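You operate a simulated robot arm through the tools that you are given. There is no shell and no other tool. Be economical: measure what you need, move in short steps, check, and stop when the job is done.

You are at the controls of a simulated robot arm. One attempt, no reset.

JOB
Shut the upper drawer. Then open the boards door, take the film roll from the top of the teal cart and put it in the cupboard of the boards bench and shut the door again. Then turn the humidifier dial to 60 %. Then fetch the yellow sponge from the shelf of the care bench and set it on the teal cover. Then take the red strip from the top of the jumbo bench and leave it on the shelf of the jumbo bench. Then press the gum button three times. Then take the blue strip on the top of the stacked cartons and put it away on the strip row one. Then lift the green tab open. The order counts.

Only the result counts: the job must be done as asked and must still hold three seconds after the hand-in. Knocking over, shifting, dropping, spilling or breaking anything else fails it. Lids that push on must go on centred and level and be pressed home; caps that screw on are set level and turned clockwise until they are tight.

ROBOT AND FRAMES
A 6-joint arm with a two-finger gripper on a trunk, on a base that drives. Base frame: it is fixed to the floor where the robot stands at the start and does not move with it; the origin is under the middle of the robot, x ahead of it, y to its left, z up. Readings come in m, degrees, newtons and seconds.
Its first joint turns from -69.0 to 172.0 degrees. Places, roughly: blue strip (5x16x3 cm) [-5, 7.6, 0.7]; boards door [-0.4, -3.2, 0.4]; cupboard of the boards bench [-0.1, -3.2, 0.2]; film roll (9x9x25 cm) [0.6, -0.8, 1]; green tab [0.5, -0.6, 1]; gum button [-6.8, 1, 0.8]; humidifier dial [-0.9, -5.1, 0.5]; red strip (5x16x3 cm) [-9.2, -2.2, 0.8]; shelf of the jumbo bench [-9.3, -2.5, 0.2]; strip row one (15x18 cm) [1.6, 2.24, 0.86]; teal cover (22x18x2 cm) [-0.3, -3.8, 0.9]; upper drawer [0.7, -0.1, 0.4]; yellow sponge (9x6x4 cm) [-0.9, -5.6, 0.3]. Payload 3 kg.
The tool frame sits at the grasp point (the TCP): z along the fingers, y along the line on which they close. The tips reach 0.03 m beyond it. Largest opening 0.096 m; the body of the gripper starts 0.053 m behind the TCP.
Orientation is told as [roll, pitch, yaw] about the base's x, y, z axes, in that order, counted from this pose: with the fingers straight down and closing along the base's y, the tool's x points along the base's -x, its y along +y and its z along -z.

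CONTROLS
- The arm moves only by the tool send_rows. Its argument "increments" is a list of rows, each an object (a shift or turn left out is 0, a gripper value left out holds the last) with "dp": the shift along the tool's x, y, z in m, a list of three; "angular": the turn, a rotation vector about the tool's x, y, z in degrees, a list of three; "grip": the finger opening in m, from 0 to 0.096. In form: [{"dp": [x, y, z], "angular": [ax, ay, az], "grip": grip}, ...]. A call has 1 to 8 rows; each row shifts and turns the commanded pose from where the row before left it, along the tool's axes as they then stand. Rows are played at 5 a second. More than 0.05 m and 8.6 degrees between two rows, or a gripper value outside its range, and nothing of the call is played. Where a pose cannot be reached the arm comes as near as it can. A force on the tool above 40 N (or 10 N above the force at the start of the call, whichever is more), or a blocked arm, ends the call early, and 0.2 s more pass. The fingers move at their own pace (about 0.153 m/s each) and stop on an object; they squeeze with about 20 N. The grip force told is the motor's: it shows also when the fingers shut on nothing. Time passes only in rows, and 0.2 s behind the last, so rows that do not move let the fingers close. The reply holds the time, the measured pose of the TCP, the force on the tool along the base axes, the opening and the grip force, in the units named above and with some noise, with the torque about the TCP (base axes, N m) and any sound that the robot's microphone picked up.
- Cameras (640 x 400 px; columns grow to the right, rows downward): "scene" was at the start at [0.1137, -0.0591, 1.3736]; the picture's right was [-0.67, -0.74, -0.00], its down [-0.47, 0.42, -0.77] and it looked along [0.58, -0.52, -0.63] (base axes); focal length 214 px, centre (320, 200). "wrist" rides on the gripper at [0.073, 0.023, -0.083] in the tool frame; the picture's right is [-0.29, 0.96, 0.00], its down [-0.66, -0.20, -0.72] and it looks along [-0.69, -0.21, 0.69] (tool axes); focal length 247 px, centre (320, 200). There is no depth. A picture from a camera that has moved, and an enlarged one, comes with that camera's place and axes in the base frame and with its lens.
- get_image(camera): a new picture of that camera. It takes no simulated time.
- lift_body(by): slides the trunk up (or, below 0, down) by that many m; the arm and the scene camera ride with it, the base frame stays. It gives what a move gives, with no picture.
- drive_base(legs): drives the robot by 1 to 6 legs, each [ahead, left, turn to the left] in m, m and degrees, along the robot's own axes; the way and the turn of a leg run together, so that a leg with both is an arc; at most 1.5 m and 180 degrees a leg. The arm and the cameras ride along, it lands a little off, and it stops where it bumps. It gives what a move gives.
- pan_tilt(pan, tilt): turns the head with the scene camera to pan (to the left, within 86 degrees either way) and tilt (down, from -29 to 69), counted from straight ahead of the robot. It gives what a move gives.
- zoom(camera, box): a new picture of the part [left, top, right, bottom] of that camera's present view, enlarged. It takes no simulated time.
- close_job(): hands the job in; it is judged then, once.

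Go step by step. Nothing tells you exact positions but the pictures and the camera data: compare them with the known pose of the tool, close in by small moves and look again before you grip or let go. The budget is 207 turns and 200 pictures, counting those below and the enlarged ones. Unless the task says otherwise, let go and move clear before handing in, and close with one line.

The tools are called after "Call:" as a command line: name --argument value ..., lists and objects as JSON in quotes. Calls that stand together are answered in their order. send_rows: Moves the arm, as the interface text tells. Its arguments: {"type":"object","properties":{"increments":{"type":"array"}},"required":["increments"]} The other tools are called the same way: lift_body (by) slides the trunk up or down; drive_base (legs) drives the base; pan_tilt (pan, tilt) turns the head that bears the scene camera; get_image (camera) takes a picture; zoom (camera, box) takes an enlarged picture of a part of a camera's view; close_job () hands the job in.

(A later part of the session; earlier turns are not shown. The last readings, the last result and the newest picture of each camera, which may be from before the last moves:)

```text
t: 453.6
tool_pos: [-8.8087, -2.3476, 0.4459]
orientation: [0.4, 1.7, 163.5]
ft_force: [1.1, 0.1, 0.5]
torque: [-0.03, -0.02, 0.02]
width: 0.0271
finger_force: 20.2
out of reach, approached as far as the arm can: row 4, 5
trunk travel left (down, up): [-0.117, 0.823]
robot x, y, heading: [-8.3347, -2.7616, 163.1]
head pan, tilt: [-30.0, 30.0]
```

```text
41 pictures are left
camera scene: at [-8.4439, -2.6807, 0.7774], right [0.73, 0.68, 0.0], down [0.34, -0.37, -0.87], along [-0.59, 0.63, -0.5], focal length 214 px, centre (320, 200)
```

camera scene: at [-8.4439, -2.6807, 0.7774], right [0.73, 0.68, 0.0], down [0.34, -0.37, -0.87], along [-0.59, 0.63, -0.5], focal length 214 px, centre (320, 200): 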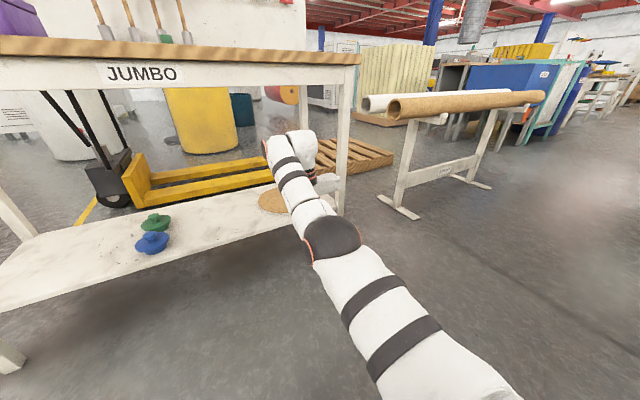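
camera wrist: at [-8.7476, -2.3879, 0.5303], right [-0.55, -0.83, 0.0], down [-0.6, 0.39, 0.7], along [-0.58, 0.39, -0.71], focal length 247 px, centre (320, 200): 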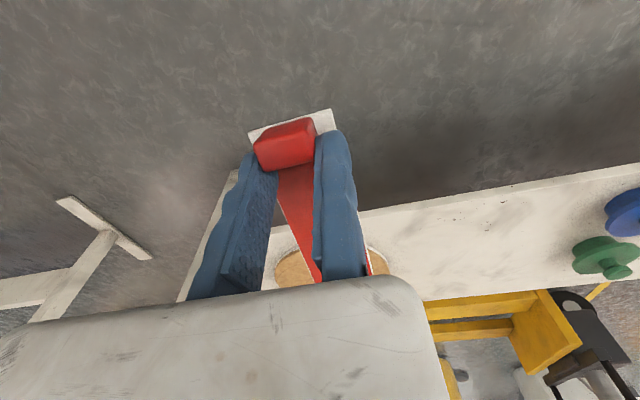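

The tool is vertical and the strip level again. I'll shift left, lower to just above shelf height, then move in under the bench.

Call:
drive_base --legs '[[0, 0.19, 0]]'

Call:
lift_body --by -0.08

Call:
drive_base --legs '[[0.2, 0, 0]]'

Call:
get_image --camera "wrist"

Call:
get_image --camera "scene"

```text
t: 455.1
tool_pos: [-8.8679, -2.5081, 0.4451]
orientation: [0.4, 1.6, 164.1]
ft_force: [0.1, 0.1, -0.4]
torque: [-0.05, -0.03, -0.03]
width: 0.0271
finger_force: 19.7
trunk travel left (down, up): [-0.117, 0.823]
robot x, y, heading: [-8.39, -2.9145, 163.6]
head pan, tilt: [-30.0, 30.0]
stopped in leg 1: the robot was blocked; the commanded pose is now the measured one
```

```text
t: 456.2
tool_pos: [-8.8676, -2.5094, 0.3658]
orientation: [0.3, 1.6, 164.2]
ft_force: [0.5, 0.3, -0.6]
torque: [-0.02, 0.01, 0.01]
width: 0.0272
finger_force: 20.4
trunk travel left (down, up): [-0.037, 0.903]
robot x, y, heading: [-8.3878, -2.9109, 163.6]
head pan, tilt: [-30.0, 30.0]
```

```text
t: 457.8
tool_pos: [-9.0564, -2.4546, 0.365]
orientation: [0.3, 1.7, 164.3]
ft_force: [-0.9, 0.1, -1.1]
torque: [-0.02, -0.02, 0.02]
width: 0.0271
finger_force: 20.4
trunk travel left (down, up): [-0.037, 0.903]
robot x, y, heading: [-8.5775, -2.8578, 163.7]
head pan, tilt: [-30.0, 30.0]
```

```text
40 pictures are left
camera wrist: at [-8.9958, -2.4941, 0.4501], right [-0.54, -0.84, 0.0], down [-0.6, 0.38, 0.7], along [-0.59, 0.38, -0.71], focal length 247 px, centre (320, 200)
```

wrist: 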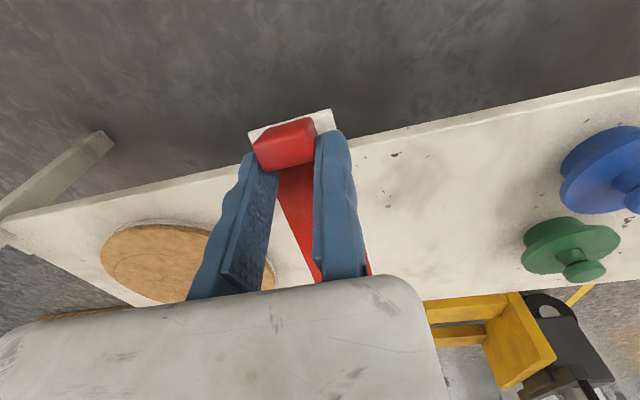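

```text
39 pictures are left
camera scene: at [-8.6879, -2.7826, 0.6974], right [0.72, 0.69, 0.0], down [0.35, -0.36, -0.87], along [-0.6, 0.63, -0.5], focal length 214 px, centre (320, 200)
```

scene: 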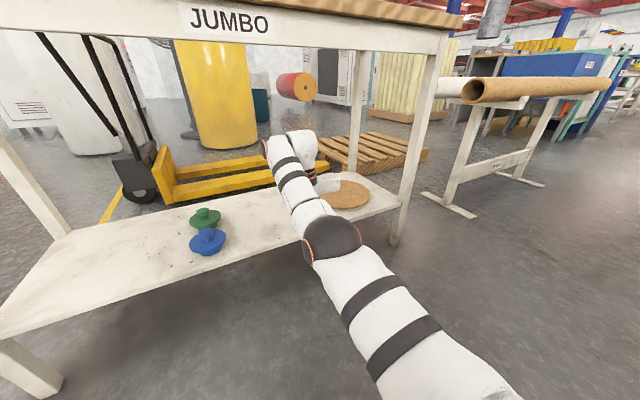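

Between disc and pots, good. I'll move in 8 cm more and lower to the shelf.

Call:
drive_base --legs '[[0.085, 0, 0]]'

Call:
lift_body --by -0.025

Call:
lift_body --by -0.01

Call:
get_image --camera "wrist"

```text
t: 458.9
tool_pos: [-9.1395, -2.4312, 0.3663]
orientation: [0.4, 1.7, 164.3]
ft_force: [0.5, 0.3, -0.4]
torque: [-0.01, -0.02, -0.01]
width: 0.0271
finger_force: 20.0
trunk travel left (down, up): [-0.037, 0.903]
robot x, y, heading: [-8.6572, -2.8357, 163.6]
head pan, tilt: [-30.0, 30.0]
```

```text
t: 459.6
tool_pos: [-9.139, -2.4309, 0.3414]
orientation: [0.3, 1.7, 164.3]
ft_force: [0.1, 0.2, -1.0]
torque: [0.0, -0.01, 0.01]
width: 0.027
finger_force: 19.7
trunk travel left (down, up): [-0.012, 0.928]
robot x, y, heading: [-8.6572, -2.836, 163.7]
head pan, tilt: [-30.0, 30.0]
```

```text
t: 460.2
tool_pos: [-9.1398, -2.4312, 0.3314]
orientation: [0.3, 1.7, 164.5]
ft_force: [0.2, 0.4, -0.2]
torque: [-0.01, 0.03, 0.01]
width: 0.027
finger_force: 19.9
trunk travel left (down, up): [-0.002, 0.938]
robot x, y, heading: [-8.66, -2.8394, 163.4]
head pan, tilt: [-30.0, 30.0]
```

```text
38 pictures are left
camera wrist: at [-9.0778, -2.4707, 0.415], right [-0.54, -0.84, 0.0], down [-0.6, 0.38, 0.7], along [-0.59, 0.38, -0.71], focal length 247 px, centre (320, 200)
```

wrist: 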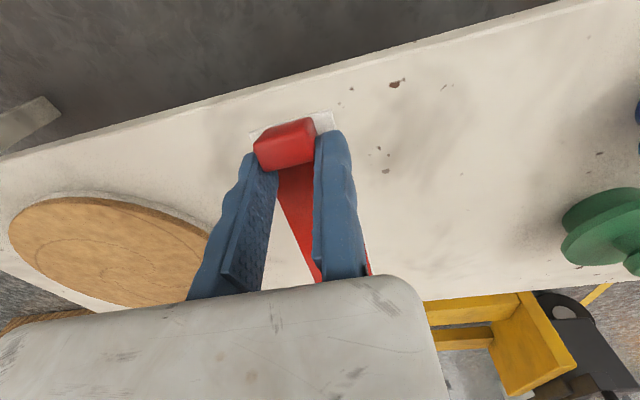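

Not touching yet and the trunk is at its bottom. I'll lower with the arm.

Call:
send_rows --increments '[{"dp": [0, 0, 0.008]}, {"dp": [0, 0, 0.008]}, {}]'

Call:
send_rows --increments '[{"dp": [0, 0, 0.008]}, {}]'

Call:
get_image --camera "wrist"

```text
t: 461.0
tool_pos: [-9.1409, -2.4329, 0.3127]
orientation: [0.4, 1.7, 164.4]
ft_force: [-0.4, 0.6, -1.1]
torque: [-0.02, 0.0, 0.0]
width: 0.0268
finger_force: 19.9
trunk travel left (down, up): [-0.002, 0.938]
robot x, y, heading: [-8.6598, -2.8376, 163.9]
head pan, tilt: [-30.0, 30.0]
```

```text
t: 461.6
tool_pos: [-9.1404, -2.4318, 0.3076]
orientation: [0.4, 1.8, 164.4]
ft_force: [0.0, -0.2, -1.1]
torque: [-0.01, -0.01, 0.01]
width: 0.0271
finger_force: 20.5
trunk travel left (down, up): [-0.002, 0.938]
robot x, y, heading: [-8.6567, -2.8376, 163.4]
head pan, tilt: [-30.0, 30.0]
```

```text
37 pictures are left
camera wrist: at [-9.0785, -2.4708, 0.3911], right [-0.54, -0.84, 0.0], down [-0.6, 0.38, 0.7], along [-0.59, 0.38, -0.71], focal length 247 px, centre (320, 200)
```

wrist: 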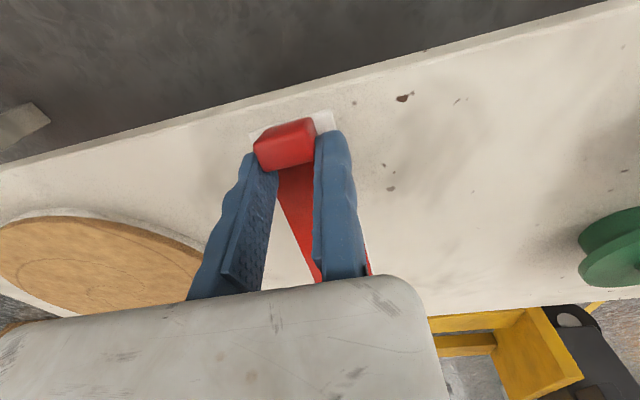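

Call:
send_rows --increments '[{"dp": [0, 0, 0.006]}, {"dp": [0, 0, 0.006]}, {}]'

Call:
send_rows --increments '[{"dp": [0, 0, 0.006]}, {"dp": [0, 0, 0.006]}, {}]'

Call:
send_rows --increments '[{"dp": [0, 0, 0.006]}, {"dp": [0, 0, 0.006]}, {}]'

```text
t: 462.4
tool_pos: [-9.139, -2.4309, 0.2939]
orientation: [0.5, 1.6, 164.5]
ft_force: [0.6, -0.5, -0.7]
torque: [-0.02, 0.01, 0.03]
width: 0.0269
finger_force: 19.7
trunk travel left (down, up): [-0.002, 0.938]
robot x, y, heading: [-8.6622, -2.8358, 164.0]
head pan, tilt: [-30.0, 30.0]
```

```text
t: 463.2
tool_pos: [-9.1382, -2.4318, 0.2834]
orientation: [0.4, 1.8, 164.4]
ft_force: [-0.6, 0.6, -0.7]
torque: [0.0, -0.01, 0.01]
width: 0.027
finger_force: 20.2
trunk travel left (down, up): [-0.002, 0.938]
robot x, y, heading: [-8.6597, -2.8371, 164.0]
head pan, tilt: [-30.0, 30.0]
```

```text
t: 464.0
tool_pos: [-9.138, -2.4319, 0.2762]
orientation: [0.1, 1.1, 164.4]
ft_force: [-9.3, 3.4, 29.4]
torque: [0.75, -0.31, 0.33]
width: 0.028
finger_force: 19.9
trunk travel left (down, up): [-0.002, 0.938]
robot x, y, heading: [-8.6591, -2.8357, 163.7]
head pan, tilt: [-30.0, 30.0]
```

It's on the shelf. I'll ease off, open and rise.

Call:
send_rows --increments '[{"dp": [0, 0, -0.005]}, {"grip": 0.04}, {"grip": 0.05, "dp": [0, 0.006, 0]}, {}, {"dp": [0, 0, -0.03]}, {"dp": [0, 0, -0.03]}, {}]'

Call:
get_image --camera "wrist"

```text
t: 465.6
tool_pos: [-9.1429, -2.4365, 0.3364]
orientation: [0.3, 1.7, 164.4]
ft_force: [-0.8, 0.3, -0.4]
torque: [-0.02, 0.03, 0.01]
width: 0.0501
finger_force: 0.1
out of reach, approached as far as the arm can: row 5
trunk travel left (down, up): [-0.002, 0.938]
robot x, y, heading: [-8.6571, -2.8359, 163.8]
head pan, tilt: [-30.0, 30.0]
```

```text
36 pictures are left
camera wrist: at [-9.0827, -2.4763, 0.4208], right [-0.54, -0.84, 0.0], down [-0.6, 0.38, 0.7], along [-0.59, 0.38, -0.71], focal length 247 px, centre (320, 200)
```

wrist: 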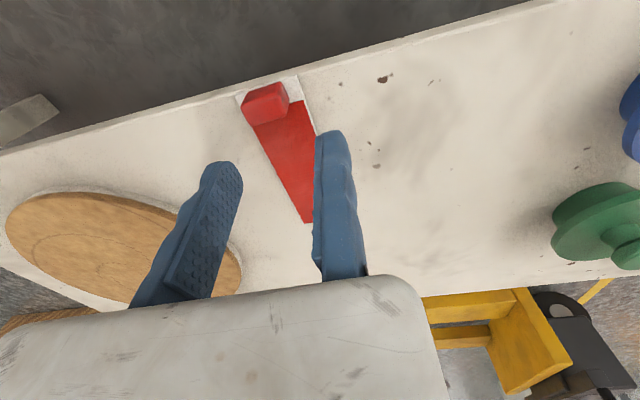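

The red strip lies on the shelf. I'll back out, raise, and head for the gum button near (-6.8, 1.0).

Call:
drive_base --legs '[[-0.21, 0, 0]]'

Call:
lift_body --by 0.4

Call:
lift_body --by 0.35

Call:
drive_base --legs '[[0, 0, -85], [0.5, -0.2, 0]]'

Call:
pan_tilt --pan 0 --tilt 25

Call:
get_image --camera "scene"

```text
t: 467.2
tool_pos: [-8.9429, -2.497, 0.3376]
orientation: [0.3, 1.7, 164.5]
ft_force: [-0.3, -0.5, -0.3]
torque: [-0.01, 0.0, 0.02]
width: 0.0501
finger_force: 0.1
trunk travel left (down, up): [-0.002, 0.938]
robot x, y, heading: [-8.4601, -2.8921, 163.7]
head pan, tilt: [-30.0, 30.0]
```

```text
t: 471.0
tool_pos: [-8.9427, -2.4974, 0.7366]
orientation: [0.3, 1.7, 164.6]
ft_force: [0.6, -0.2, -0.2]
torque: [0.05, 0.02, 0.04]
width: 0.05
finger_force: 0.0
trunk travel left (down, up): [-0.402, 0.538]
robot x, y, heading: [-8.4511, -2.8946, 163.9]
head pan, tilt: [-30.0, 30.0]
```

```text
t: 474.5
tool_pos: [-8.9442, -2.4973, 1.0861]
orientation: [0.3, 1.7, 164.5]
ft_force: [-0.7, 0.5, -0.5]
torque: [0.01, 0.0, 0.03]
width: 0.0499
finger_force: 0.2
trunk travel left (down, up): [-0.752, 0.188]
robot x, y, heading: [-8.4564, -2.8961, 163.9]
head pan, tilt: [-30.0, 30.0]
```

```text
t: 481.2
tool_pos: [-7.8368, -1.8735, 1.0867]
orientation: [0.2, 1.7, 81.7]
ft_force: [0.5, 0.7, 0.4]
torque: [0.01, 0.02, 0.03]
width: 0.0499
finger_force: 0.1
trunk travel left (down, up): [-0.752, 0.188]
robot x, y, heading: [-8.1704, -2.4031, 80.8]
head pan, tilt: [-30.0, 30.0]
```

```text
t: 482.2
tool_pos: [-7.8366, -1.8739, 1.086]
orientation: [0.3, 1.7, 81.6]
ft_force: [-0.7, -0.8, 0.8]
torque: [0.03, 0.05, 0.01]
width: 0.0501
finger_force: 0.1
trunk travel left (down, up): [-0.752, 0.188]
robot x, y, heading: [-8.1734, -2.4068, 80.9]
head pan, tilt: [0.0, 25.0]
```

```text
35 pictures are left
camera scene: at [-8.1498, -2.2664, 1.4204], right [0.99, -0.16, 0.0], down [-0.07, -0.42, -0.91], along [0.14, 0.9, -0.42], focal length 214 px, centre (320, 200)
```

scene: 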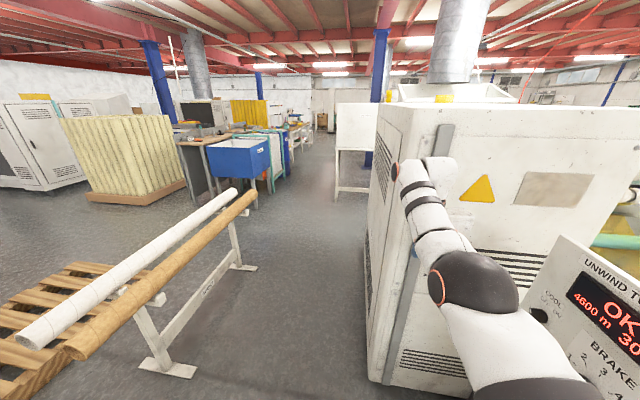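

There is about 1 m between the roll stand and the white machine. I'll shift left onto its centre line, heading 72°, and pass through.

Call:
drive_base --legs '[[0, 0, -9], [0, 0.36, 0], [1.4, 0, 0], [1.0, 0, 0]]'

Call:
pan_tilt --pan -25 --tilt 20

Call:
get_image --camera "scene"

```text
t: 496.5
tool_pos: [-7.273, 0.3976, 1.0871]
orientation: [0.3, 1.7, 69.1]
ft_force: [0.9, 1.2, 0.7]
torque: [0.01, -0.02, 0.03]
width: 0.0499
finger_force: 0.1
trunk travel left (down, up): [-0.752, 0.188]
robot x, y, heading: [-7.7135, -0.0453, 68.7]
head pan, tilt: [0.0, 25.0]
```

```text
t: 497.4
tool_pos: [-7.2735, 0.3982, 1.0869]
orientation: [0.3, 1.8, 69.2]
ft_force: [0.6, -0.1, -0.4]
torque: [0.03, -0.02, 0.0]
width: 0.05
finger_force: 0.0
trunk travel left (down, up): [-0.752, 0.188]
robot x, y, heading: [-7.7163, -0.0452, 68.5]
head pan, tilt: [-25.0, 20.0]
```

```text
34 pictures are left
camera scene: at [-7.6304, 0.0604, 1.4285], right [0.69, -0.72, 0.0], down [-0.25, -0.24, -0.94], along [0.68, 0.65, -0.34], focal length 214 px, centre (320, 200)
```

scene: 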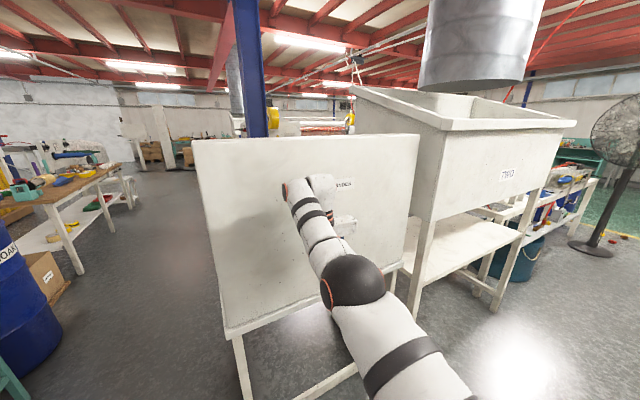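

A white panel stands ahead; the gum button should be around there. I'll zoom in.

Call:
zoom --camera "scene" --box '[180, 120, 440, 300]'

```text
2.22 times, centred on (310, 210) of scene
camera zoom: at [-7.6304, 0.0604, 1.4285], right [0.69, -0.72, 0.0], down [-0.25, -0.24, -0.94], along [0.68, 0.65, -0.34], focal length 477 px, centre (342, 178)
```

zoom: 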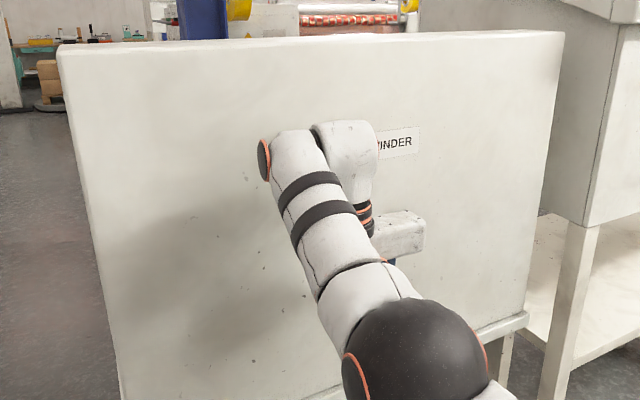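

The button must be on the other side of that panel. I'll go around its left end.

Call:
drive_base --legs '[[0, 0.57, 0], [1.25, 0, 0], [0, 0, 110]]'

Call:
drive_base --legs '[[0, 0, 81], [-0.45, 0, 0]]'

Call:
pan_tilt --pan 40 --tilt 20

Call:
get_image --camera "scene"

```text
t: 510.8
tool_pos: [-8.3347, 1.5396, 1.0864]
orientation: [0.3, 1.7, 177.9]
ft_force: [0.1, -0.5, 0.0]
torque: [-0.01, 0.01, -0.01]
width: 0.0501
finger_force: 0.1
trunk travel left (down, up): [-0.752, 0.188]
robot x, y, heading: [-7.767, 1.2638, 177.3]
head pan, tilt: [-25.0, 20.0]
```

```text
t: 517.1
tool_pos: [-8.0401, 1.1861, 1.0858]
orientation: [0.3, 1.7, -100.6]
ft_force: [-0.7, -0.1, 0.7]
torque: [0.01, 0.03, -0.01]
width: 0.0504
finger_force: 0.1
trunk travel left (down, up): [-0.752, 0.188]
robot x, y, heading: [-7.6834, 1.7071, -101.0]
head pan, tilt: [-25.0, 20.0]
```

```text
t: 518.4
tool_pos: [-8.039, 1.1879, 1.0871]
orientation: [0.3, 1.7, -100.7]
ft_force: [0.5, 0.3, 0.0]
torque: [0.01, 0.01, 0.01]
width: 0.0499
finger_force: 0.0
trunk travel left (down, up): [-0.752, 0.188]
robot x, y, heading: [-7.6829, 1.7074, -101.0]
head pan, tilt: [40.0, 20.0]
```

```text
32 pictures are left
camera scene: at [-7.6486, 1.5739, 1.4285], right [-0.88, -0.48, 0.0], down [-0.16, 0.3, -0.94], along [0.45, -0.82, -0.34], focal length 214 px, centre (320, 200)
```

scene: 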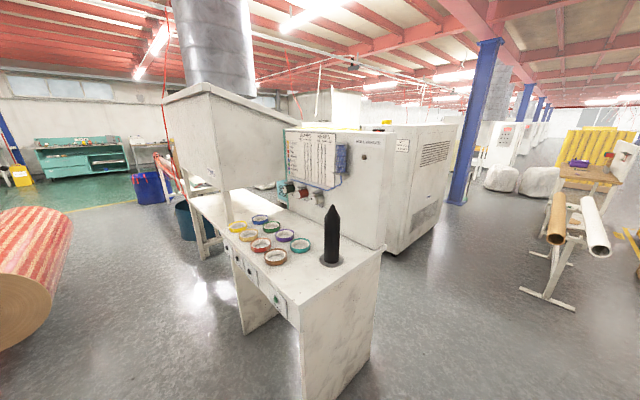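

Now I see a bench with tape rings and what look like buttons on its front edge. I'll zoom in.

Call:
zoom --camera "scene" --box '[200, 190, 360, 330]'

```text
2.86 times, centred on (280, 260) of scene
camera zoom: at [-7.6486, 1.5739, 1.4285], right [-0.88, -0.48, 0.0], down [-0.16, 0.3, -0.94], along [0.45, -0.82, -0.34], focal length 613 px, centre (434, 29)
```

zoom: 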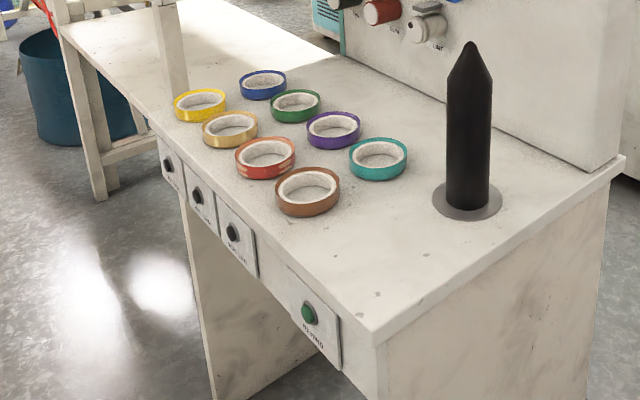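

There are four buttons on the bench's front edge. I'll drive in front of them and read the labels, turning the tool horizontal on the way.

Call:
drive_base --legs '[[0, 0, -7.7], [-0.45, 0, 0], [0, 1.25, 0]]'

Call:
send_rows --increments '[{"angular": [0, -8, 0], "grip": 0.0}, {"angular": [0, -8, 0]}, {"angular": [0, -8, 0]}, {"angular": [0, -8, 0]}, {"angular": [0, -8, 0]}, {"angular": [0, -8, 0]}, {}]'

Call:
send_rows --increments '[{"angular": [0, -8, 0]}, {"angular": [0, -8, 0]}, {"angular": [0, -8, 0]}, {"angular": [0, -8, 0]}, {"angular": [0, -8, 0]}, {"angular": [0, -4, 0]}, {}]'

Call:
pan_tilt --pan -5 --tilt 35

Call:
get_image --camera "scene"

```text
t: 527.7
tool_pos: [-6.7655, 1.2491, 1.0864]
orientation: [0.3, 1.6, -108.3]
ft_force: [0.0, 0.1, 0.1]
torque: [-0.01, 0.02, 0.02]
width: 0.05
finger_force: 0.0
trunk travel left (down, up): [-0.752, 0.188]
robot x, y, heading: [-6.3461, 1.716, -108.7]
head pan, tilt: [40.0, 20.0]
```

```text
t: 529.3
tool_pos: [-6.772, 1.2359, 1.0854]
orientation: [0.4, -46.4, -108.6]
ft_force: [-0.1, 0.0, 0.3]
torque: [-0.03, -0.01, 0.0]
width: 0.0
finger_force: 19.7
out of reach, approached as far as the arm can: row 1, 2
trunk travel left (down, up): [-0.752, 0.188]
robot x, y, heading: [-6.3422, 1.7193, -108.5]
head pan, tilt: [40.0, 20.0]
```

```text
t: 530.9
tool_pos: [-6.7726, 1.2368, 1.0854]
orientation: [136.6, -89.5, 115.2]
ft_force: [0.6, 0.7, 0.4]
torque: [0.0, 0.02, 0.0]
width: 0.0
finger_force: 19.6
trunk travel left (down, up): [-0.752, 0.188]
robot x, y, heading: [-6.3428, 1.7173, -108.6]
head pan, tilt: [40.0, 20.0]
```

```text
t: 532.0
tool_pos: [-6.7729, 1.2363, 1.0852]
orientation: [135.0, -89.6, 116.9]
ft_force: [-0.2, -0.1, -0.2]
torque: [0.02, -0.01, 0.0]
width: 0.0
finger_force: 19.9
trunk travel left (down, up): [-0.752, 0.188]
robot x, y, heading: [-6.3442, 1.7178, -108.7]
head pan, tilt: [-5.0, 35.0]
```

```text
30 pictures are left
camera scene: at [-6.396, 1.5874, 1.4047], right [-0.92, 0.4, 0.0], down [0.23, 0.53, -0.82], along [-0.33, -0.75, -0.57], focal length 214 px, centre (320, 200)
```

scene: 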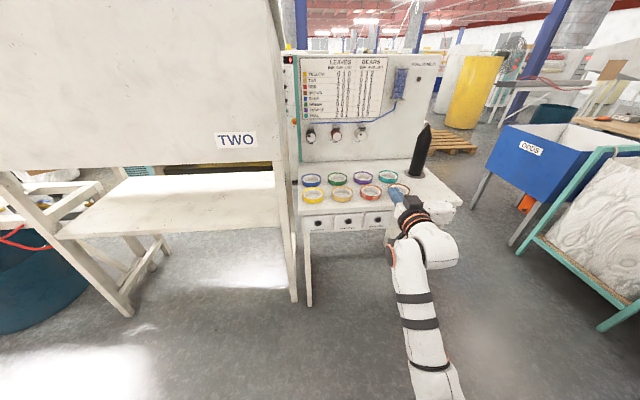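

Call:
zoom --camera "scene" --box '[295, 190, 415, 250]'

```text
5.33 times, centred on (355, 220) of scene
camera zoom: at [-6.396, 1.5874, 1.4047], right [-0.92, 0.4, 0.0], down [0.23, 0.53, -0.82], along [-0.33, -0.75, -0.57], focal length 1144 px, centre (133, 93)
```

zoom: 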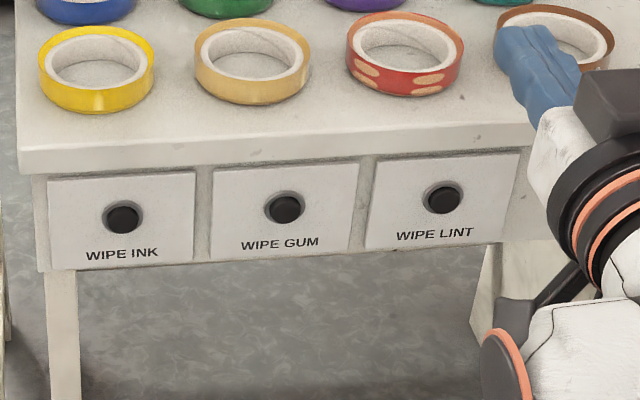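

"WIPE GUM" is the middle button, at about (-6.815, 0.959, 0.766). I'll line the closed fingertips up with it.

Call:
lift_body --by -0.319

Call:
drive_base --legs '[[0.16, 0.049, 0]]'

Call:
get_image --camera "wrist"

Call:
get_image --camera "scene"

```text
t: 535.2
tool_pos: [-6.7725, 1.2367, 0.7664]
orientation: [134.7, -89.5, 117.2]
ft_force: [0.6, 0.5, -0.2]
torque: [0.02, -0.02, -0.02]
width: 0.0001
finger_force: 19.5
trunk travel left (down, up): [-0.433, 0.507]
robot x, y, heading: [-6.3426, 1.7174, -108.5]
head pan, tilt: [-5.0, 35.0]
```

```text
t: 536.6
tool_pos: [-6.7782, 1.0756, 0.7658]
orientation: [131.2, -89.7, 120.6]
ft_force: [-0.3, -0.3, 0.6]
torque: [-0.01, -0.02, 0.0]
width: 0.0001
finger_force: 20.5
trunk travel left (down, up): [-0.433, 0.507]
robot x, y, heading: [-6.346, 1.5554, -108.8]
head pan, tilt: [-5.0, 35.0]
```

```text
28 pictures are left
camera wrist: at [-6.7317, 1.1465, 0.6914], right [0.91, -0.3, 0.3], down [0.03, 0.75, 0.66], along [-0.42, -0.58, 0.69], focal length 247 px, centre (320, 200)
```

wrist: 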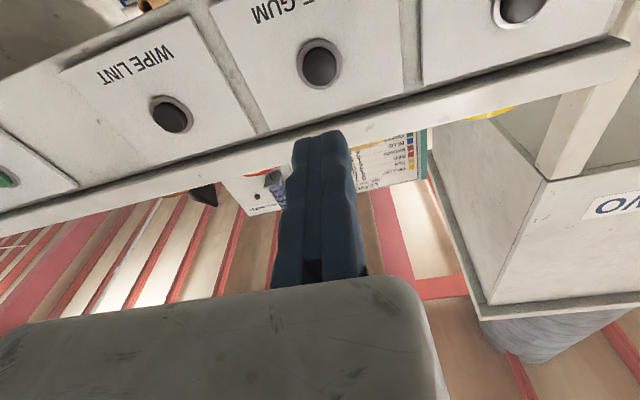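

```text
27 pictures are left
camera scene: at [-6.4015, 1.4237, 1.0856], right [-0.91, 0.4, 0.0], down [0.23, 0.53, -0.82], along [-0.33, -0.75, -0.57], focal length 214 px, centre (320, 200)
```

scene: 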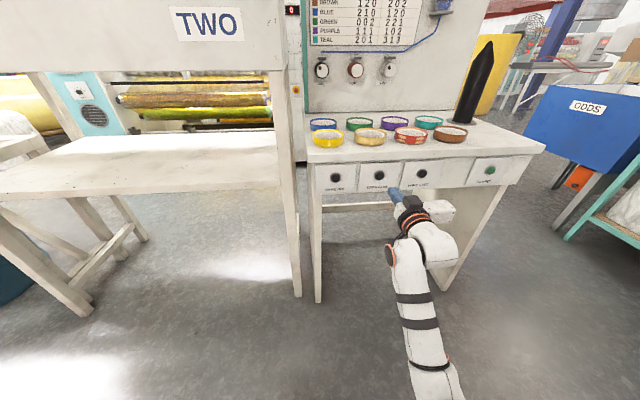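

Aligned to within a centimetre or so. I'll advance 6 cm and re-check.

Call:
send_rows --increments '[{"dp": [0, 0, 0.03]}, {"dp": [0, 0, 0.03]}, {}]'

Call:
get_image --camera "wrist"

```text
t: 537.4
tool_pos: [-6.7958, 1.0176, 0.7697]
orientation: [136.6, -89.4, 115.0]
ft_force: [0.3, -0.6, 0.4]
torque: [0.01, -0.01, 0.0]
width: 0.0
finger_force: 20.5
trunk travel left (down, up): [-0.433, 0.507]
robot x, y, heading: [-6.3477, 1.5563, -108.7]
head pan, tilt: [-5.0, 35.0]
```

```text
26 pictures are left
camera wrist: at [-6.7485, 1.09, 0.6939], right [0.91, -0.3, 0.3], down [0.03, 0.76, 0.65], along [-0.42, -0.58, 0.69], focal length 247 px, centre (320, 200)
```

wrist: 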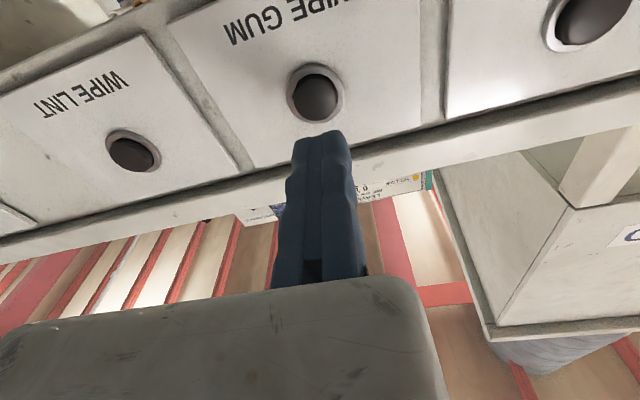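

The tip is about 2 cm above the button's centre. I'll lower 1.9 cm and advance to contact, watching force and sounds.

Call:
lift_body --by -0.019

Call:
send_rows --increments '[{"dp": [0, 0.003, 0.01]}, {"dp": [0, 0, 0.006]}, {}]'

Call:
get_image --camera "wrist"

```text
t: 538.0
tool_pos: [-6.7949, 1.0177, 0.7504]
orientation: [136.0, -89.5, 115.7]
ft_force: [0.2, -0.3, -0.3]
torque: [0.01, -0.01, -0.02]
width: 0.0002
finger_force: 20.4
trunk travel left (down, up): [-0.414, 0.526]
robot x, y, heading: [-6.348, 1.554, -109.1]
head pan, tilt: [-5.0, 35.0]
```

```text
t: 538.9
tool_pos: [-6.7963, 1.0013, 0.7502]
orientation: [135.1, -89.6, 116.7]
ft_force: [-0.6, 0.1, 0.5]
torque: [-0.03, 0.0, -0.01]
width: 0.0
finger_force: 19.8
trunk travel left (down, up): [-0.414, 0.526]
robot x, y, heading: [-6.3515, 1.5552, -108.8]
head pan, tilt: [-5.0, 35.0]
```

```text
25 pictures are left
camera wrist: at [-6.7501, 1.0737, 0.6748], right [0.91, -0.3, 0.3], down [0.03, 0.76, 0.65], along [-0.42, -0.58, 0.69], focal length 247 px, centre (320, 200)
```

wrist: 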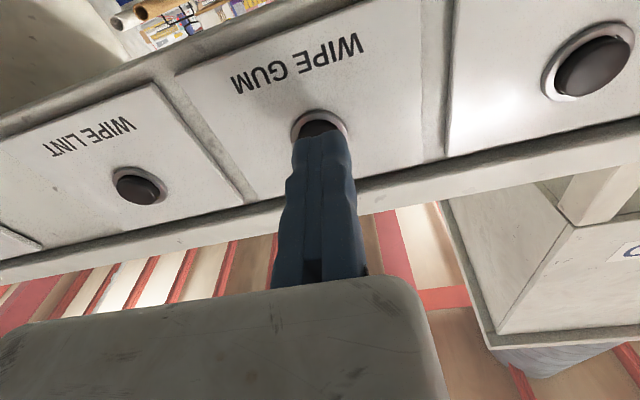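

The tip covers the button. Press one: forward in small steps.

Call:
send_rows --increments '[{"dp": [0, 0, 0.005]}, {"dp": [0, 0, 0.004]}, {}]'

Call:
send_rows --increments '[{"dp": [0, 0, 0.004]}, {"dp": [0, 0, 0.003]}, {}]'

```text
t: 539.6
tool_pos: [-6.8, 0.9926, 0.7488]
orientation: [135.3, -89.4, 116.3]
ft_force: [-0.3, -0.1, -0.6]
torque: [0.0, -0.02, -0.02]
width: 0.0
finger_force: 20.1
trunk travel left (down, up): [-0.414, 0.526]
robot x, y, heading: [-6.3493, 1.5531, -109.0]
head pan, tilt: [-5.0, 35.0]
```

```text
t: 540.5
tool_pos: [-6.8039, 0.9866, 0.748]
orientation: [131.8, -89.5, 120.1]
ft_force: [2.0, 2.6, -0.9]
torque: [0.08, -0.03, 0.01]
width: 0.006
finger_force: 32.9
trunk travel left (down, up): [-0.414, 0.526]
robot x, y, heading: [-6.3489, 1.5543, -108.8]
head pan, tilt: [-5.0, 35.0]
heard: click
```

A click: press one done. Now back off and repeat twice, one click each.

Call:
send_rows --increments '[{"dp": [0, 0, -0.009]}, {"dp": [0, 0, -0.009]}, {}, {}]'

Call:
send_rows --increments '[{"dp": [0, 0, 0.009]}, {"dp": [0, 0, 0.006]}, {"dp": [0, 0, 0.003]}, {}]'

Call:
send_rows --increments '[{"dp": [0, 0, -0.009]}, {"dp": [0, 0, -0.009]}, {}, {}]'

```text
t: 541.5
tool_pos: [-6.7987, 1.0027, 0.7501]
orientation: [134.2, -89.6, 117.5]
ft_force: [0.0, -0.4, -0.2]
torque: [0.0, 0.04, 0.04]
width: 0.0
finger_force: 32.7
trunk travel left (down, up): [-0.414, 0.526]
robot x, y, heading: [-6.3518, 1.553, -109.0]
head pan, tilt: [-5.0, 35.0]
```

```text
t: 542.5
tool_pos: [-6.8036, 0.987, 0.7496]
orientation: [131.3, -89.5, 120.4]
ft_force: [0.3, 3.2, -0.6]
torque: [0.07, 0.0, 0.01]
width: 0.0057
finger_force: 33.1
trunk travel left (down, up): [-0.414, 0.526]
robot x, y, heading: [-6.352, 1.5536, -109.1]
head pan, tilt: [-5.0, 35.0]
heard: click
```

```text
t: 543.5
tool_pos: [-6.7976, 1.003, 0.7496]
orientation: [134.3, -89.5, 117.3]
ft_force: [-0.4, 0.3, -0.6]
torque: [0.0, -0.01, -0.02]
width: 0.0001
finger_force: 33.3
trunk travel left (down, up): [-0.414, 0.526]
robot x, y, heading: [-6.3477, 1.5561, -108.6]
head pan, tilt: [-5.0, 35.0]
```

Second click. Third press, then back off.

Call:
send_rows --increments '[{"dp": [0, 0, 0.009]}, {"dp": [0, 0, 0.006]}, {"dp": [0, 0, 0.003]}, {}]'

Call:
send_rows --increments '[{"dp": [0, 0, -0.015]}, {"dp": [0, 0, -0.03]}, {"dp": [0, 0, -0.03]}, {}]'

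```text
t: 544.5
tool_pos: [-6.8041, 0.987, 0.7496]
orientation: [131.5, -89.6, 120.0]
ft_force: [0.4, 3.4, -1.6]
torque: [0.03, -0.01, -0.02]
width: 0.006
finger_force: 33.1
trunk travel left (down, up): [-0.414, 0.526]
robot x, y, heading: [-6.3479, 1.5526, -108.8]
head pan, tilt: [-5.0, 35.0]
heard: click
```

```text
t: 545.5
tool_pos: [-6.7807, 1.057, 0.7508]
orientation: [131.1, -89.6, 120.6]
ft_force: [0.4, -0.6, 0.3]
torque: [0.02, -0.01, -0.02]
width: 0.0
finger_force: 33.2
trunk travel left (down, up): [-0.414, 0.526]
robot x, y, heading: [-6.3485, 1.5521, -108.7]
head pan, tilt: [-5.0, 35.0]
```

Three clicks heard. Now I'll turn to the far side and drive towards the stacked cartons near (-5, 7.6).

Call:
drive_base --legs '[[-0.55, 0, 0], [0, 0, -176]]'

Call:
lift_body --by 0.35

Call:
send_rows --increments '[{"angular": [0, 8, 0], "grip": 0.06}, {"angular": [0, 8, 0]}, {"angular": [0, 8, 0]}, {"angular": [0, 8, 0]}, {"angular": [0, 8, 0]}, {"angular": [0, 8, 0]}, {}]'

Call:
pan_tilt --pan 8 --tilt 15

Call:
get_image --camera "scene"

```text
t: 548.3
tool_pos: [-6.6215, 1.5185, 0.7509]
orientation: [124.3, -89.3, 120.2]
ft_force: [1.3, 0.4, 0.0]
torque: [-0.01, -0.01, -0.01]
width: 0.0
finger_force: 33.1
trunk travel left (down, up): [-0.414, 0.526]
robot x, y, heading: [-6.1285, 1.9576, -116.1]
head pan, tilt: [-5.0, 35.0]
stopped in leg 1: the robot was blocked; the commanded pose is now the measured one
```

```text
t: 551.7
tool_pos: [-6.6195, 1.519, 1.1006]
orientation: [126.4, -89.4, 118.1]
ft_force: [0.4, -0.8, 0.0]
torque: [-0.02, 0.02, -0.01]
width: 0.0
finger_force: 33.4
trunk travel left (down, up): [-0.764, 0.176]
robot x, y, heading: [-6.1283, 1.9573, -116.3]
head pan, tilt: [-5.0, 35.0]
```

```text
t: 553.3
tool_pos: [-6.621, 1.5195, 1.1004]
orientation: [0.6, -42.4, -115.9]
ft_force: [0.2, 0.2, 0.6]
torque: [0.02, 0.04, 0.0]
width: 0.0604
finger_force: 0.1
trunk travel left (down, up): [-0.764, 0.176]
robot x, y, heading: [-6.1314, 1.9587, -116.1]
head pan, tilt: [-5.0, 35.0]
```

```text
t: 554.1
tool_pos: [-6.6217, 1.5184, 1.0995]
orientation: [0.6, -42.5, -116.0]
ft_force: [0.3, -0.3, 0.2]
torque: [0.0, 0.01, 0.0]
width: 0.0599
finger_force: 0.1
trunk travel left (down, up): [-0.764, 0.176]
robot x, y, heading: [-6.1283, 1.9586, -116.1]
head pan, tilt: [8.0, 15.0]
```

```text
24 pictures are left
camera scene: at [-6.181, 1.8222, 1.4486], right [-0.95, 0.31, 0.0], down [0.08, 0.25, -0.97], along [-0.3, -0.92, -0.26], focal length 214 px, centre (320, 200)
```

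scene: 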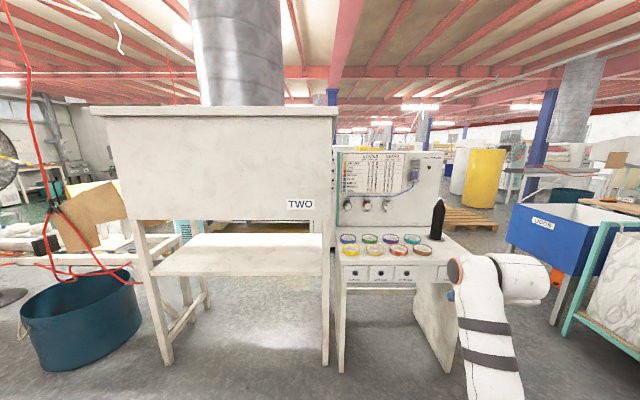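

Something behind stopped the base. I'll move forward a little and turn right in place, then look.

Call:
drive_base --legs '[[0.12, 0, 0], [0, 0, -168]]'

Call:
pan_tilt --pan 5 --tilt 20

Call:
get_image --camera "scene"

```text
t: 559.4
tool_pos: [-6.5672, 2.3792, 1.1005]
orientation: [1.1, -42.3, 147.5]
ft_force: [0.7, 0.3, -0.4]
torque: [0.03, 0.02, 0.0]
width: 0.0603
finger_force: 0.0
trunk travel left (down, up): [-0.764, 0.176]
robot x, y, heading: [-6.1824, 1.8483, 146.6]
head pan, tilt: [8.0, 15.0]
stopped in leg 2: the robot was blocked; the commanded pose is now the measured one
```

```text
t: 560.0
tool_pos: [-6.5665, 2.3805, 1.1001]
orientation: [0.8, -42.2, 147.5]
ft_force: [0.2, -0.2, 0.4]
torque: [0.01, -0.04, 0.0]
width: 0.0601
finger_force: 0.0
trunk travel left (down, up): [-0.764, 0.176]
robot x, y, heading: [-6.1882, 1.8501, 146.7]
head pan, tilt: [5.0, 20.0]
```

```text
23 pictures are left
camera scene: at [-6.3145, 1.9115, 1.4402], right [0.48, 0.88, 0.01], down [0.31, -0.16, -0.94], along [-0.82, 0.45, -0.34], focal length 214 px, centre (320, 200)
```

scene: 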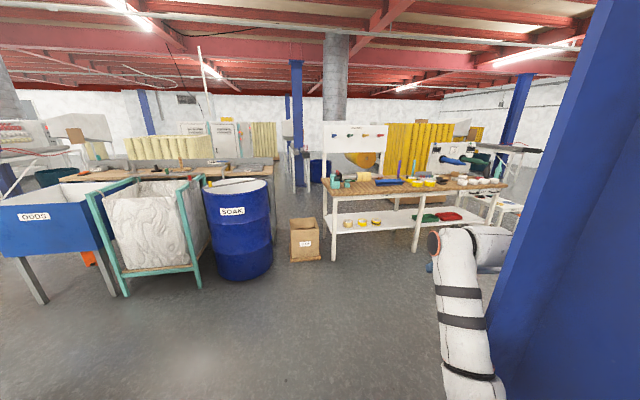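

It's only a blue pillar beside the arm. I'll turn back left, move clear of it and go round its west side.

Call:
drive_base --legs '[[0, 0, 20], [0.95, 0, 0], [0, 0, -87], [1.3, 0, 0], [0, 0, -18]]'

Call:
get_image --camera "scene"

```text
t: 577.0
tool_pos: [-6.3693, 3.7536, 1.0994]
orientation: [1.4, -42.3, 61.0]
ft_force: [0.2, 0.2, -0.1]
torque: [0.02, -0.01, 0.01]
width: 0.06
finger_force: 0.0
trunk travel left (down, up): [-0.764, 0.176]
robot x, y, heading: [-6.8805, 3.3431, 60.5]
head pan, tilt: [5.0, 20.0]
```

```text
22 pictures are left
camera scene: at [-6.8159, 3.4672, 1.4405], right [0.91, -0.41, 0.0], down [-0.14, -0.31, -0.94], along [0.39, 0.85, -0.34], focal length 214 px, centre (320, 200)
```

scene: 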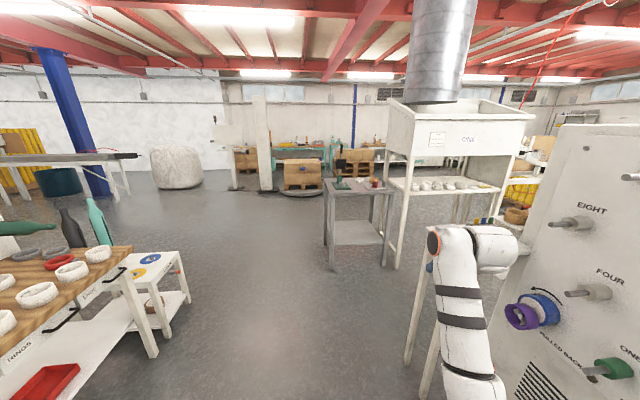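

The cartons on the pallet are straight ahead at the far end. I'll pass between the rings bench and the grey table.

Call:
drive_base --legs '[[0, 0, 22], [1.4, 0, 0], [0.95, 0, 0], [0, 0, -35]]'

Call:
get_image --camera "scene"

```text
t: 591.5
tool_pos: [-5.9867, 5.9894, 1.1001]
orientation: [1.4, -42.3, 48.5]
ft_force: [-0.2, 0.6, 0.0]
torque: [0.0, 0.0, 0.0]
width: 0.0602
finger_force: 0.1
trunk travel left (down, up): [-0.764, 0.176]
robot x, y, heading: [-6.5736, 5.6956, 48.1]
head pan, tilt: [5.0, 20.0]
```

```text
21 pictures are left
camera scene: at [-6.484, 5.8048, 1.4405], right [0.8, -0.6, 0.0], down [-0.21, -0.27, -0.94], along [0.56, 0.75, -0.34], focal length 214 px, centre (320, 200)
```

scene: 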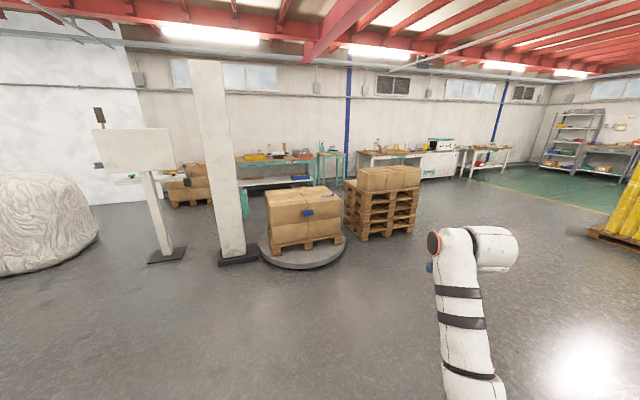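

Call:
zoom --camera "scene" --box '[250, 175, 360, 265]'

```text
4.44 times, centred on (305, 220) of scene
camera zoom: at [-6.484, 5.8048, 1.4405], right [0.8, -0.6, 0.0], down [-0.21, -0.27, -0.94], along [0.56, 0.75, -0.34], focal length 953 px, centre (387, 111)
```

zoom: 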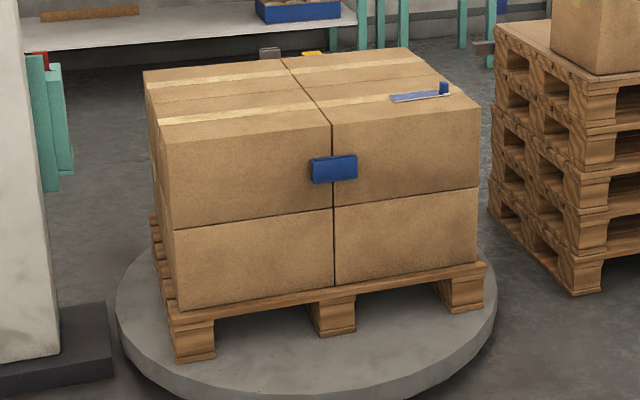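

The blue strip lies on top of the front right carton with its block at the right end. I'll go round to its right side and face it along its axis (heading ~162°).

Call:
drive_base --legs '[[0, 0, -29.4], [1.2, 0, 0], [1.14, 0, 0], [0, 0, 143], [0, -0.25, 0]]'

Call:
pan_tilt --pan -12 --tilt 35

Call:
get_image --camera "scene"

```text
t: 611.5
tool_pos: [-4.748, 7.0715, 1.0998]
orientation: [1.5, -42.4, 159.1]
ft_force: [-0.5, 0.1, 0.6]
torque: [-0.05, 0.0, -0.01]
width: 0.0599
finger_force: 0.0
trunk travel left (down, up): [-0.764, 0.176]
robot x, y, heading: [-4.2604, 6.6241, 158.6]
head pan, tilt: [5.0, 20.0]
```

```text
t: 612.3
tool_pos: [-4.7485, 7.073, 1.0982]
orientation: [1.4, -42.3, 159.1]
ft_force: [0.0, -1.0, -0.8]
torque: [0.0, -0.01, 0.03]
width: 0.0599
finger_force: 0.0
trunk travel left (down, up): [-0.764, 0.176]
robot x, y, heading: [-4.2647, 6.6263, 158.5]
head pan, tilt: [-12.0, 35.0]
```

```text
19 pictures are left
camera scene: at [-4.3861, 6.6909, 1.4167], right [0.55, 0.84, 0.0], down [0.48, -0.31, -0.82], along [-0.69, 0.45, -0.57], focal length 214 px, centre (320, 200)
```

scene: 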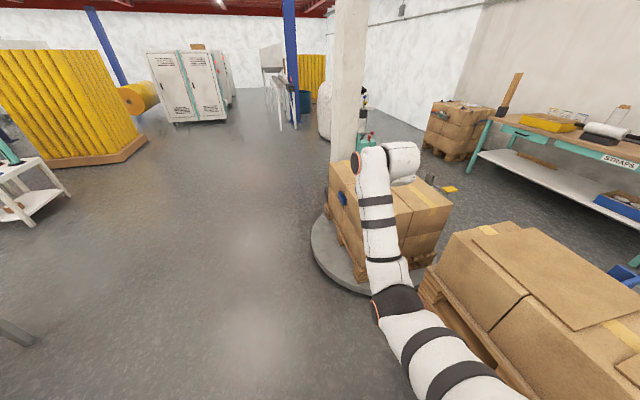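

The pallet stack is too close for this side. I'll approach from the south instead (heading ~115°) with the tool yawed +35° to stay along the strip.

Call:
drive_base --legs '[[0, 0.43, 0], [0.62, 0, 0], [0, 0, -43.5]]'

Call:
send_rows --increments '[{"angular": [-4.7, 0, -5.2]}, {"angular": [-4.7, 0, -5.2]}, {"angular": [-4.7, 0, -5.2]}, {"angular": [-4.7, 0, -5.2]}, {"angular": [-4.7, 0, -5.2]}, {"angular": [-4.7, 0, -5.2]}, {}]'

Call:
get_image --camera "scene"

Call:
get_image --camera "wrist"

```text
t: 620.1
tool_pos: [-5.0888, 7.0988, 1.0993]
orientation: [1.5, -42.3, 118.0]
ft_force: [-0.1, -0.5, 0.0]
torque: [0.0, 0.05, 0.0]
width: 0.0597
finger_force: 0.1
trunk travel left (down, up): [-0.764, 0.176]
robot x, y, heading: [-5.0195, 6.4444, 117.5]
head pan, tilt: [-12.0, 35.0]
```

```text
t: 621.7
tool_pos: [-5.0879, 7.0976, 1.1008]
orientation: [0.9, -43.0, 160.5]
ft_force: [0.6, -0.1, 0.7]
torque: [-0.01, 0.0, 0.03]
width: 0.0599
finger_force: 0.0
trunk travel left (down, up): [-0.764, 0.176]
robot x, y, heading: [-5.0172, 6.4447, 117.3]
head pan, tilt: [-12.0, 35.0]
```

```text
18 pictures are left
camera scene: at [-5.0649, 6.5727, 1.4167], right [0.96, 0.27, 0.0], down [0.15, -0.55, -0.82], along [-0.22, 0.79, -0.57], focal length 214 px, centre (320, 200)
```

scene: 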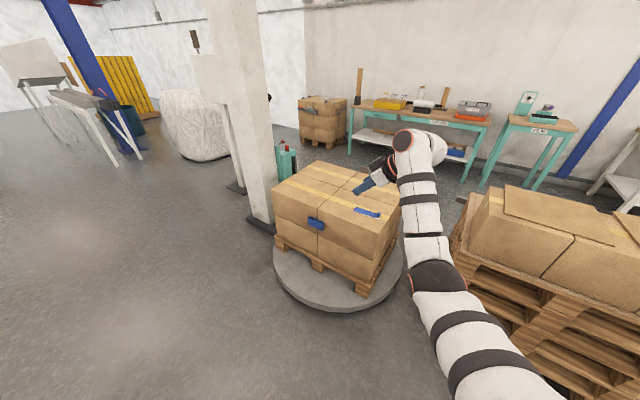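

```text
17 pictures are left
camera wrist: at [-4.9912, 7.0421, 1.1103], right [-0.51, -0.83, 0.21], down [0.08, 0.2, 0.98], along [-0.86, 0.52, -0.04], focal length 247 px, centre (320, 200)
```

wrist: 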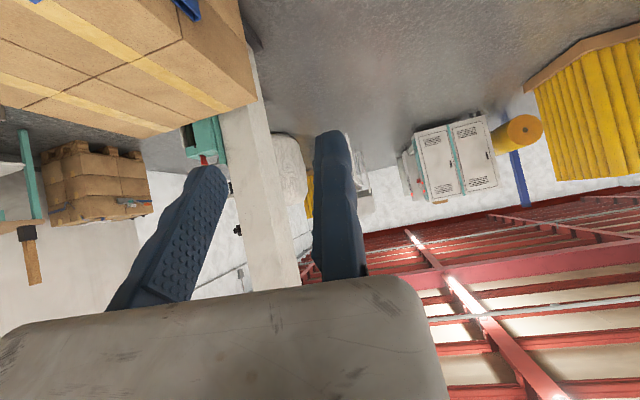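

The block is at about (-5.013, 7.533, 0.69), strip axis heading 161°, matching the tool yaw. I'll move above it and check with the wrist camera.

Call:
drive_base --legs '[[0.29, -0.25, 0]]'

Call:
lift_body --by -0.3

Call:
get_image --camera "wrist"

```text
t: 624.1
tool_pos: [-5.0035, 7.4712, 1.1007]
orientation: [0.9, -43.1, 160.3]
ft_force: [0.5, -0.3, -0.2]
torque: [-0.01, -0.01, 0.0]
width: 0.06
finger_force: 0.1
trunk travel left (down, up): [-0.764, 0.176]
robot x, y, heading: [-4.9362, 6.8207, 117.5]
head pan, tilt: [-12.0, 35.0]
```

```text
t: 627.1
tool_pos: [-5.0033, 7.471, 0.8002]
orientation: [1.0, -43.1, 160.3]
ft_force: [-0.4, -0.6, 1.0]
torque: [0.02, -0.03, 0.0]
width: 0.06
finger_force: 0.0
trunk travel left (down, up): [-0.464, 0.476]
robot x, y, heading: [-4.9328, 6.8193, 117.6]
head pan, tilt: [-12.0, 35.0]
```

```text
16 pictures are left
camera wrist: at [-4.9068, 7.4147, 0.8102], right [-0.51, -0.83, 0.21], down [0.08, 0.2, 0.98], along [-0.85, 0.52, -0.04], focal length 247 px, centre (320, 200)
```

wrist: 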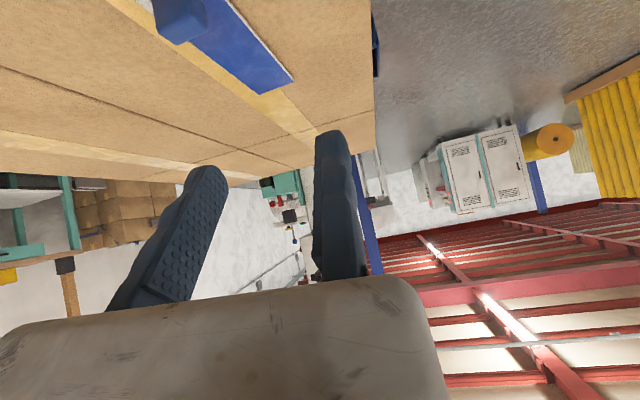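

I'll shift 2.7 cm right, lower to 7 cm above, and look once more.

Call:
send_rows --increments '[{"dp": [-0.002, -0.014, 0.002]}, {"dp": [-0.002, -0.013, 0.002]}, {}]'

Call:
lift_body --by -0.055

Call:
get_image --camera "wrist"

```text
t: 627.9
tool_pos: [-4.9982, 7.4998, 0.7983]
orientation: [0.9, -42.9, 160.4]
ft_force: [0.5, 0.4, -0.5]
torque: [0.04, -0.01, -0.02]
width: 0.0601
finger_force: 0.0
trunk travel left (down, up): [-0.464, 0.476]
robot x, y, heading: [-4.9378, 6.8176, 117.7]
head pan, tilt: [-12.0, 35.0]
```

```text
t: 628.9
tool_pos: [-4.9986, 7.4993, 0.7441]
orientation: [0.9, -43.0, 160.5]
ft_force: [-0.3, 0.1, 0.1]
torque: [-0.02, 0.0, 0.03]
width: 0.0602
finger_force: 0.0
trunk travel left (down, up): [-0.409, 0.531]
robot x, y, heading: [-4.9365, 6.8162, 117.3]
head pan, tilt: [-12.0, 35.0]
```

```text
15 pictures are left
camera wrist: at [-4.9026, 7.4429, 0.7539], right [-0.51, -0.83, 0.21], down [0.08, 0.2, 0.98], along [-0.85, 0.52, -0.04], focal length 247 px, centre (320, 200)
```

wrist: 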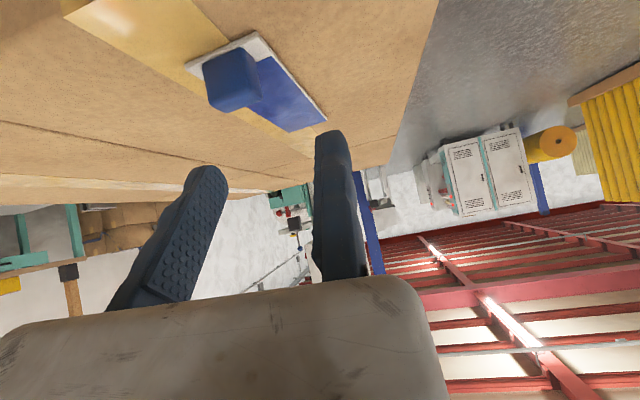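

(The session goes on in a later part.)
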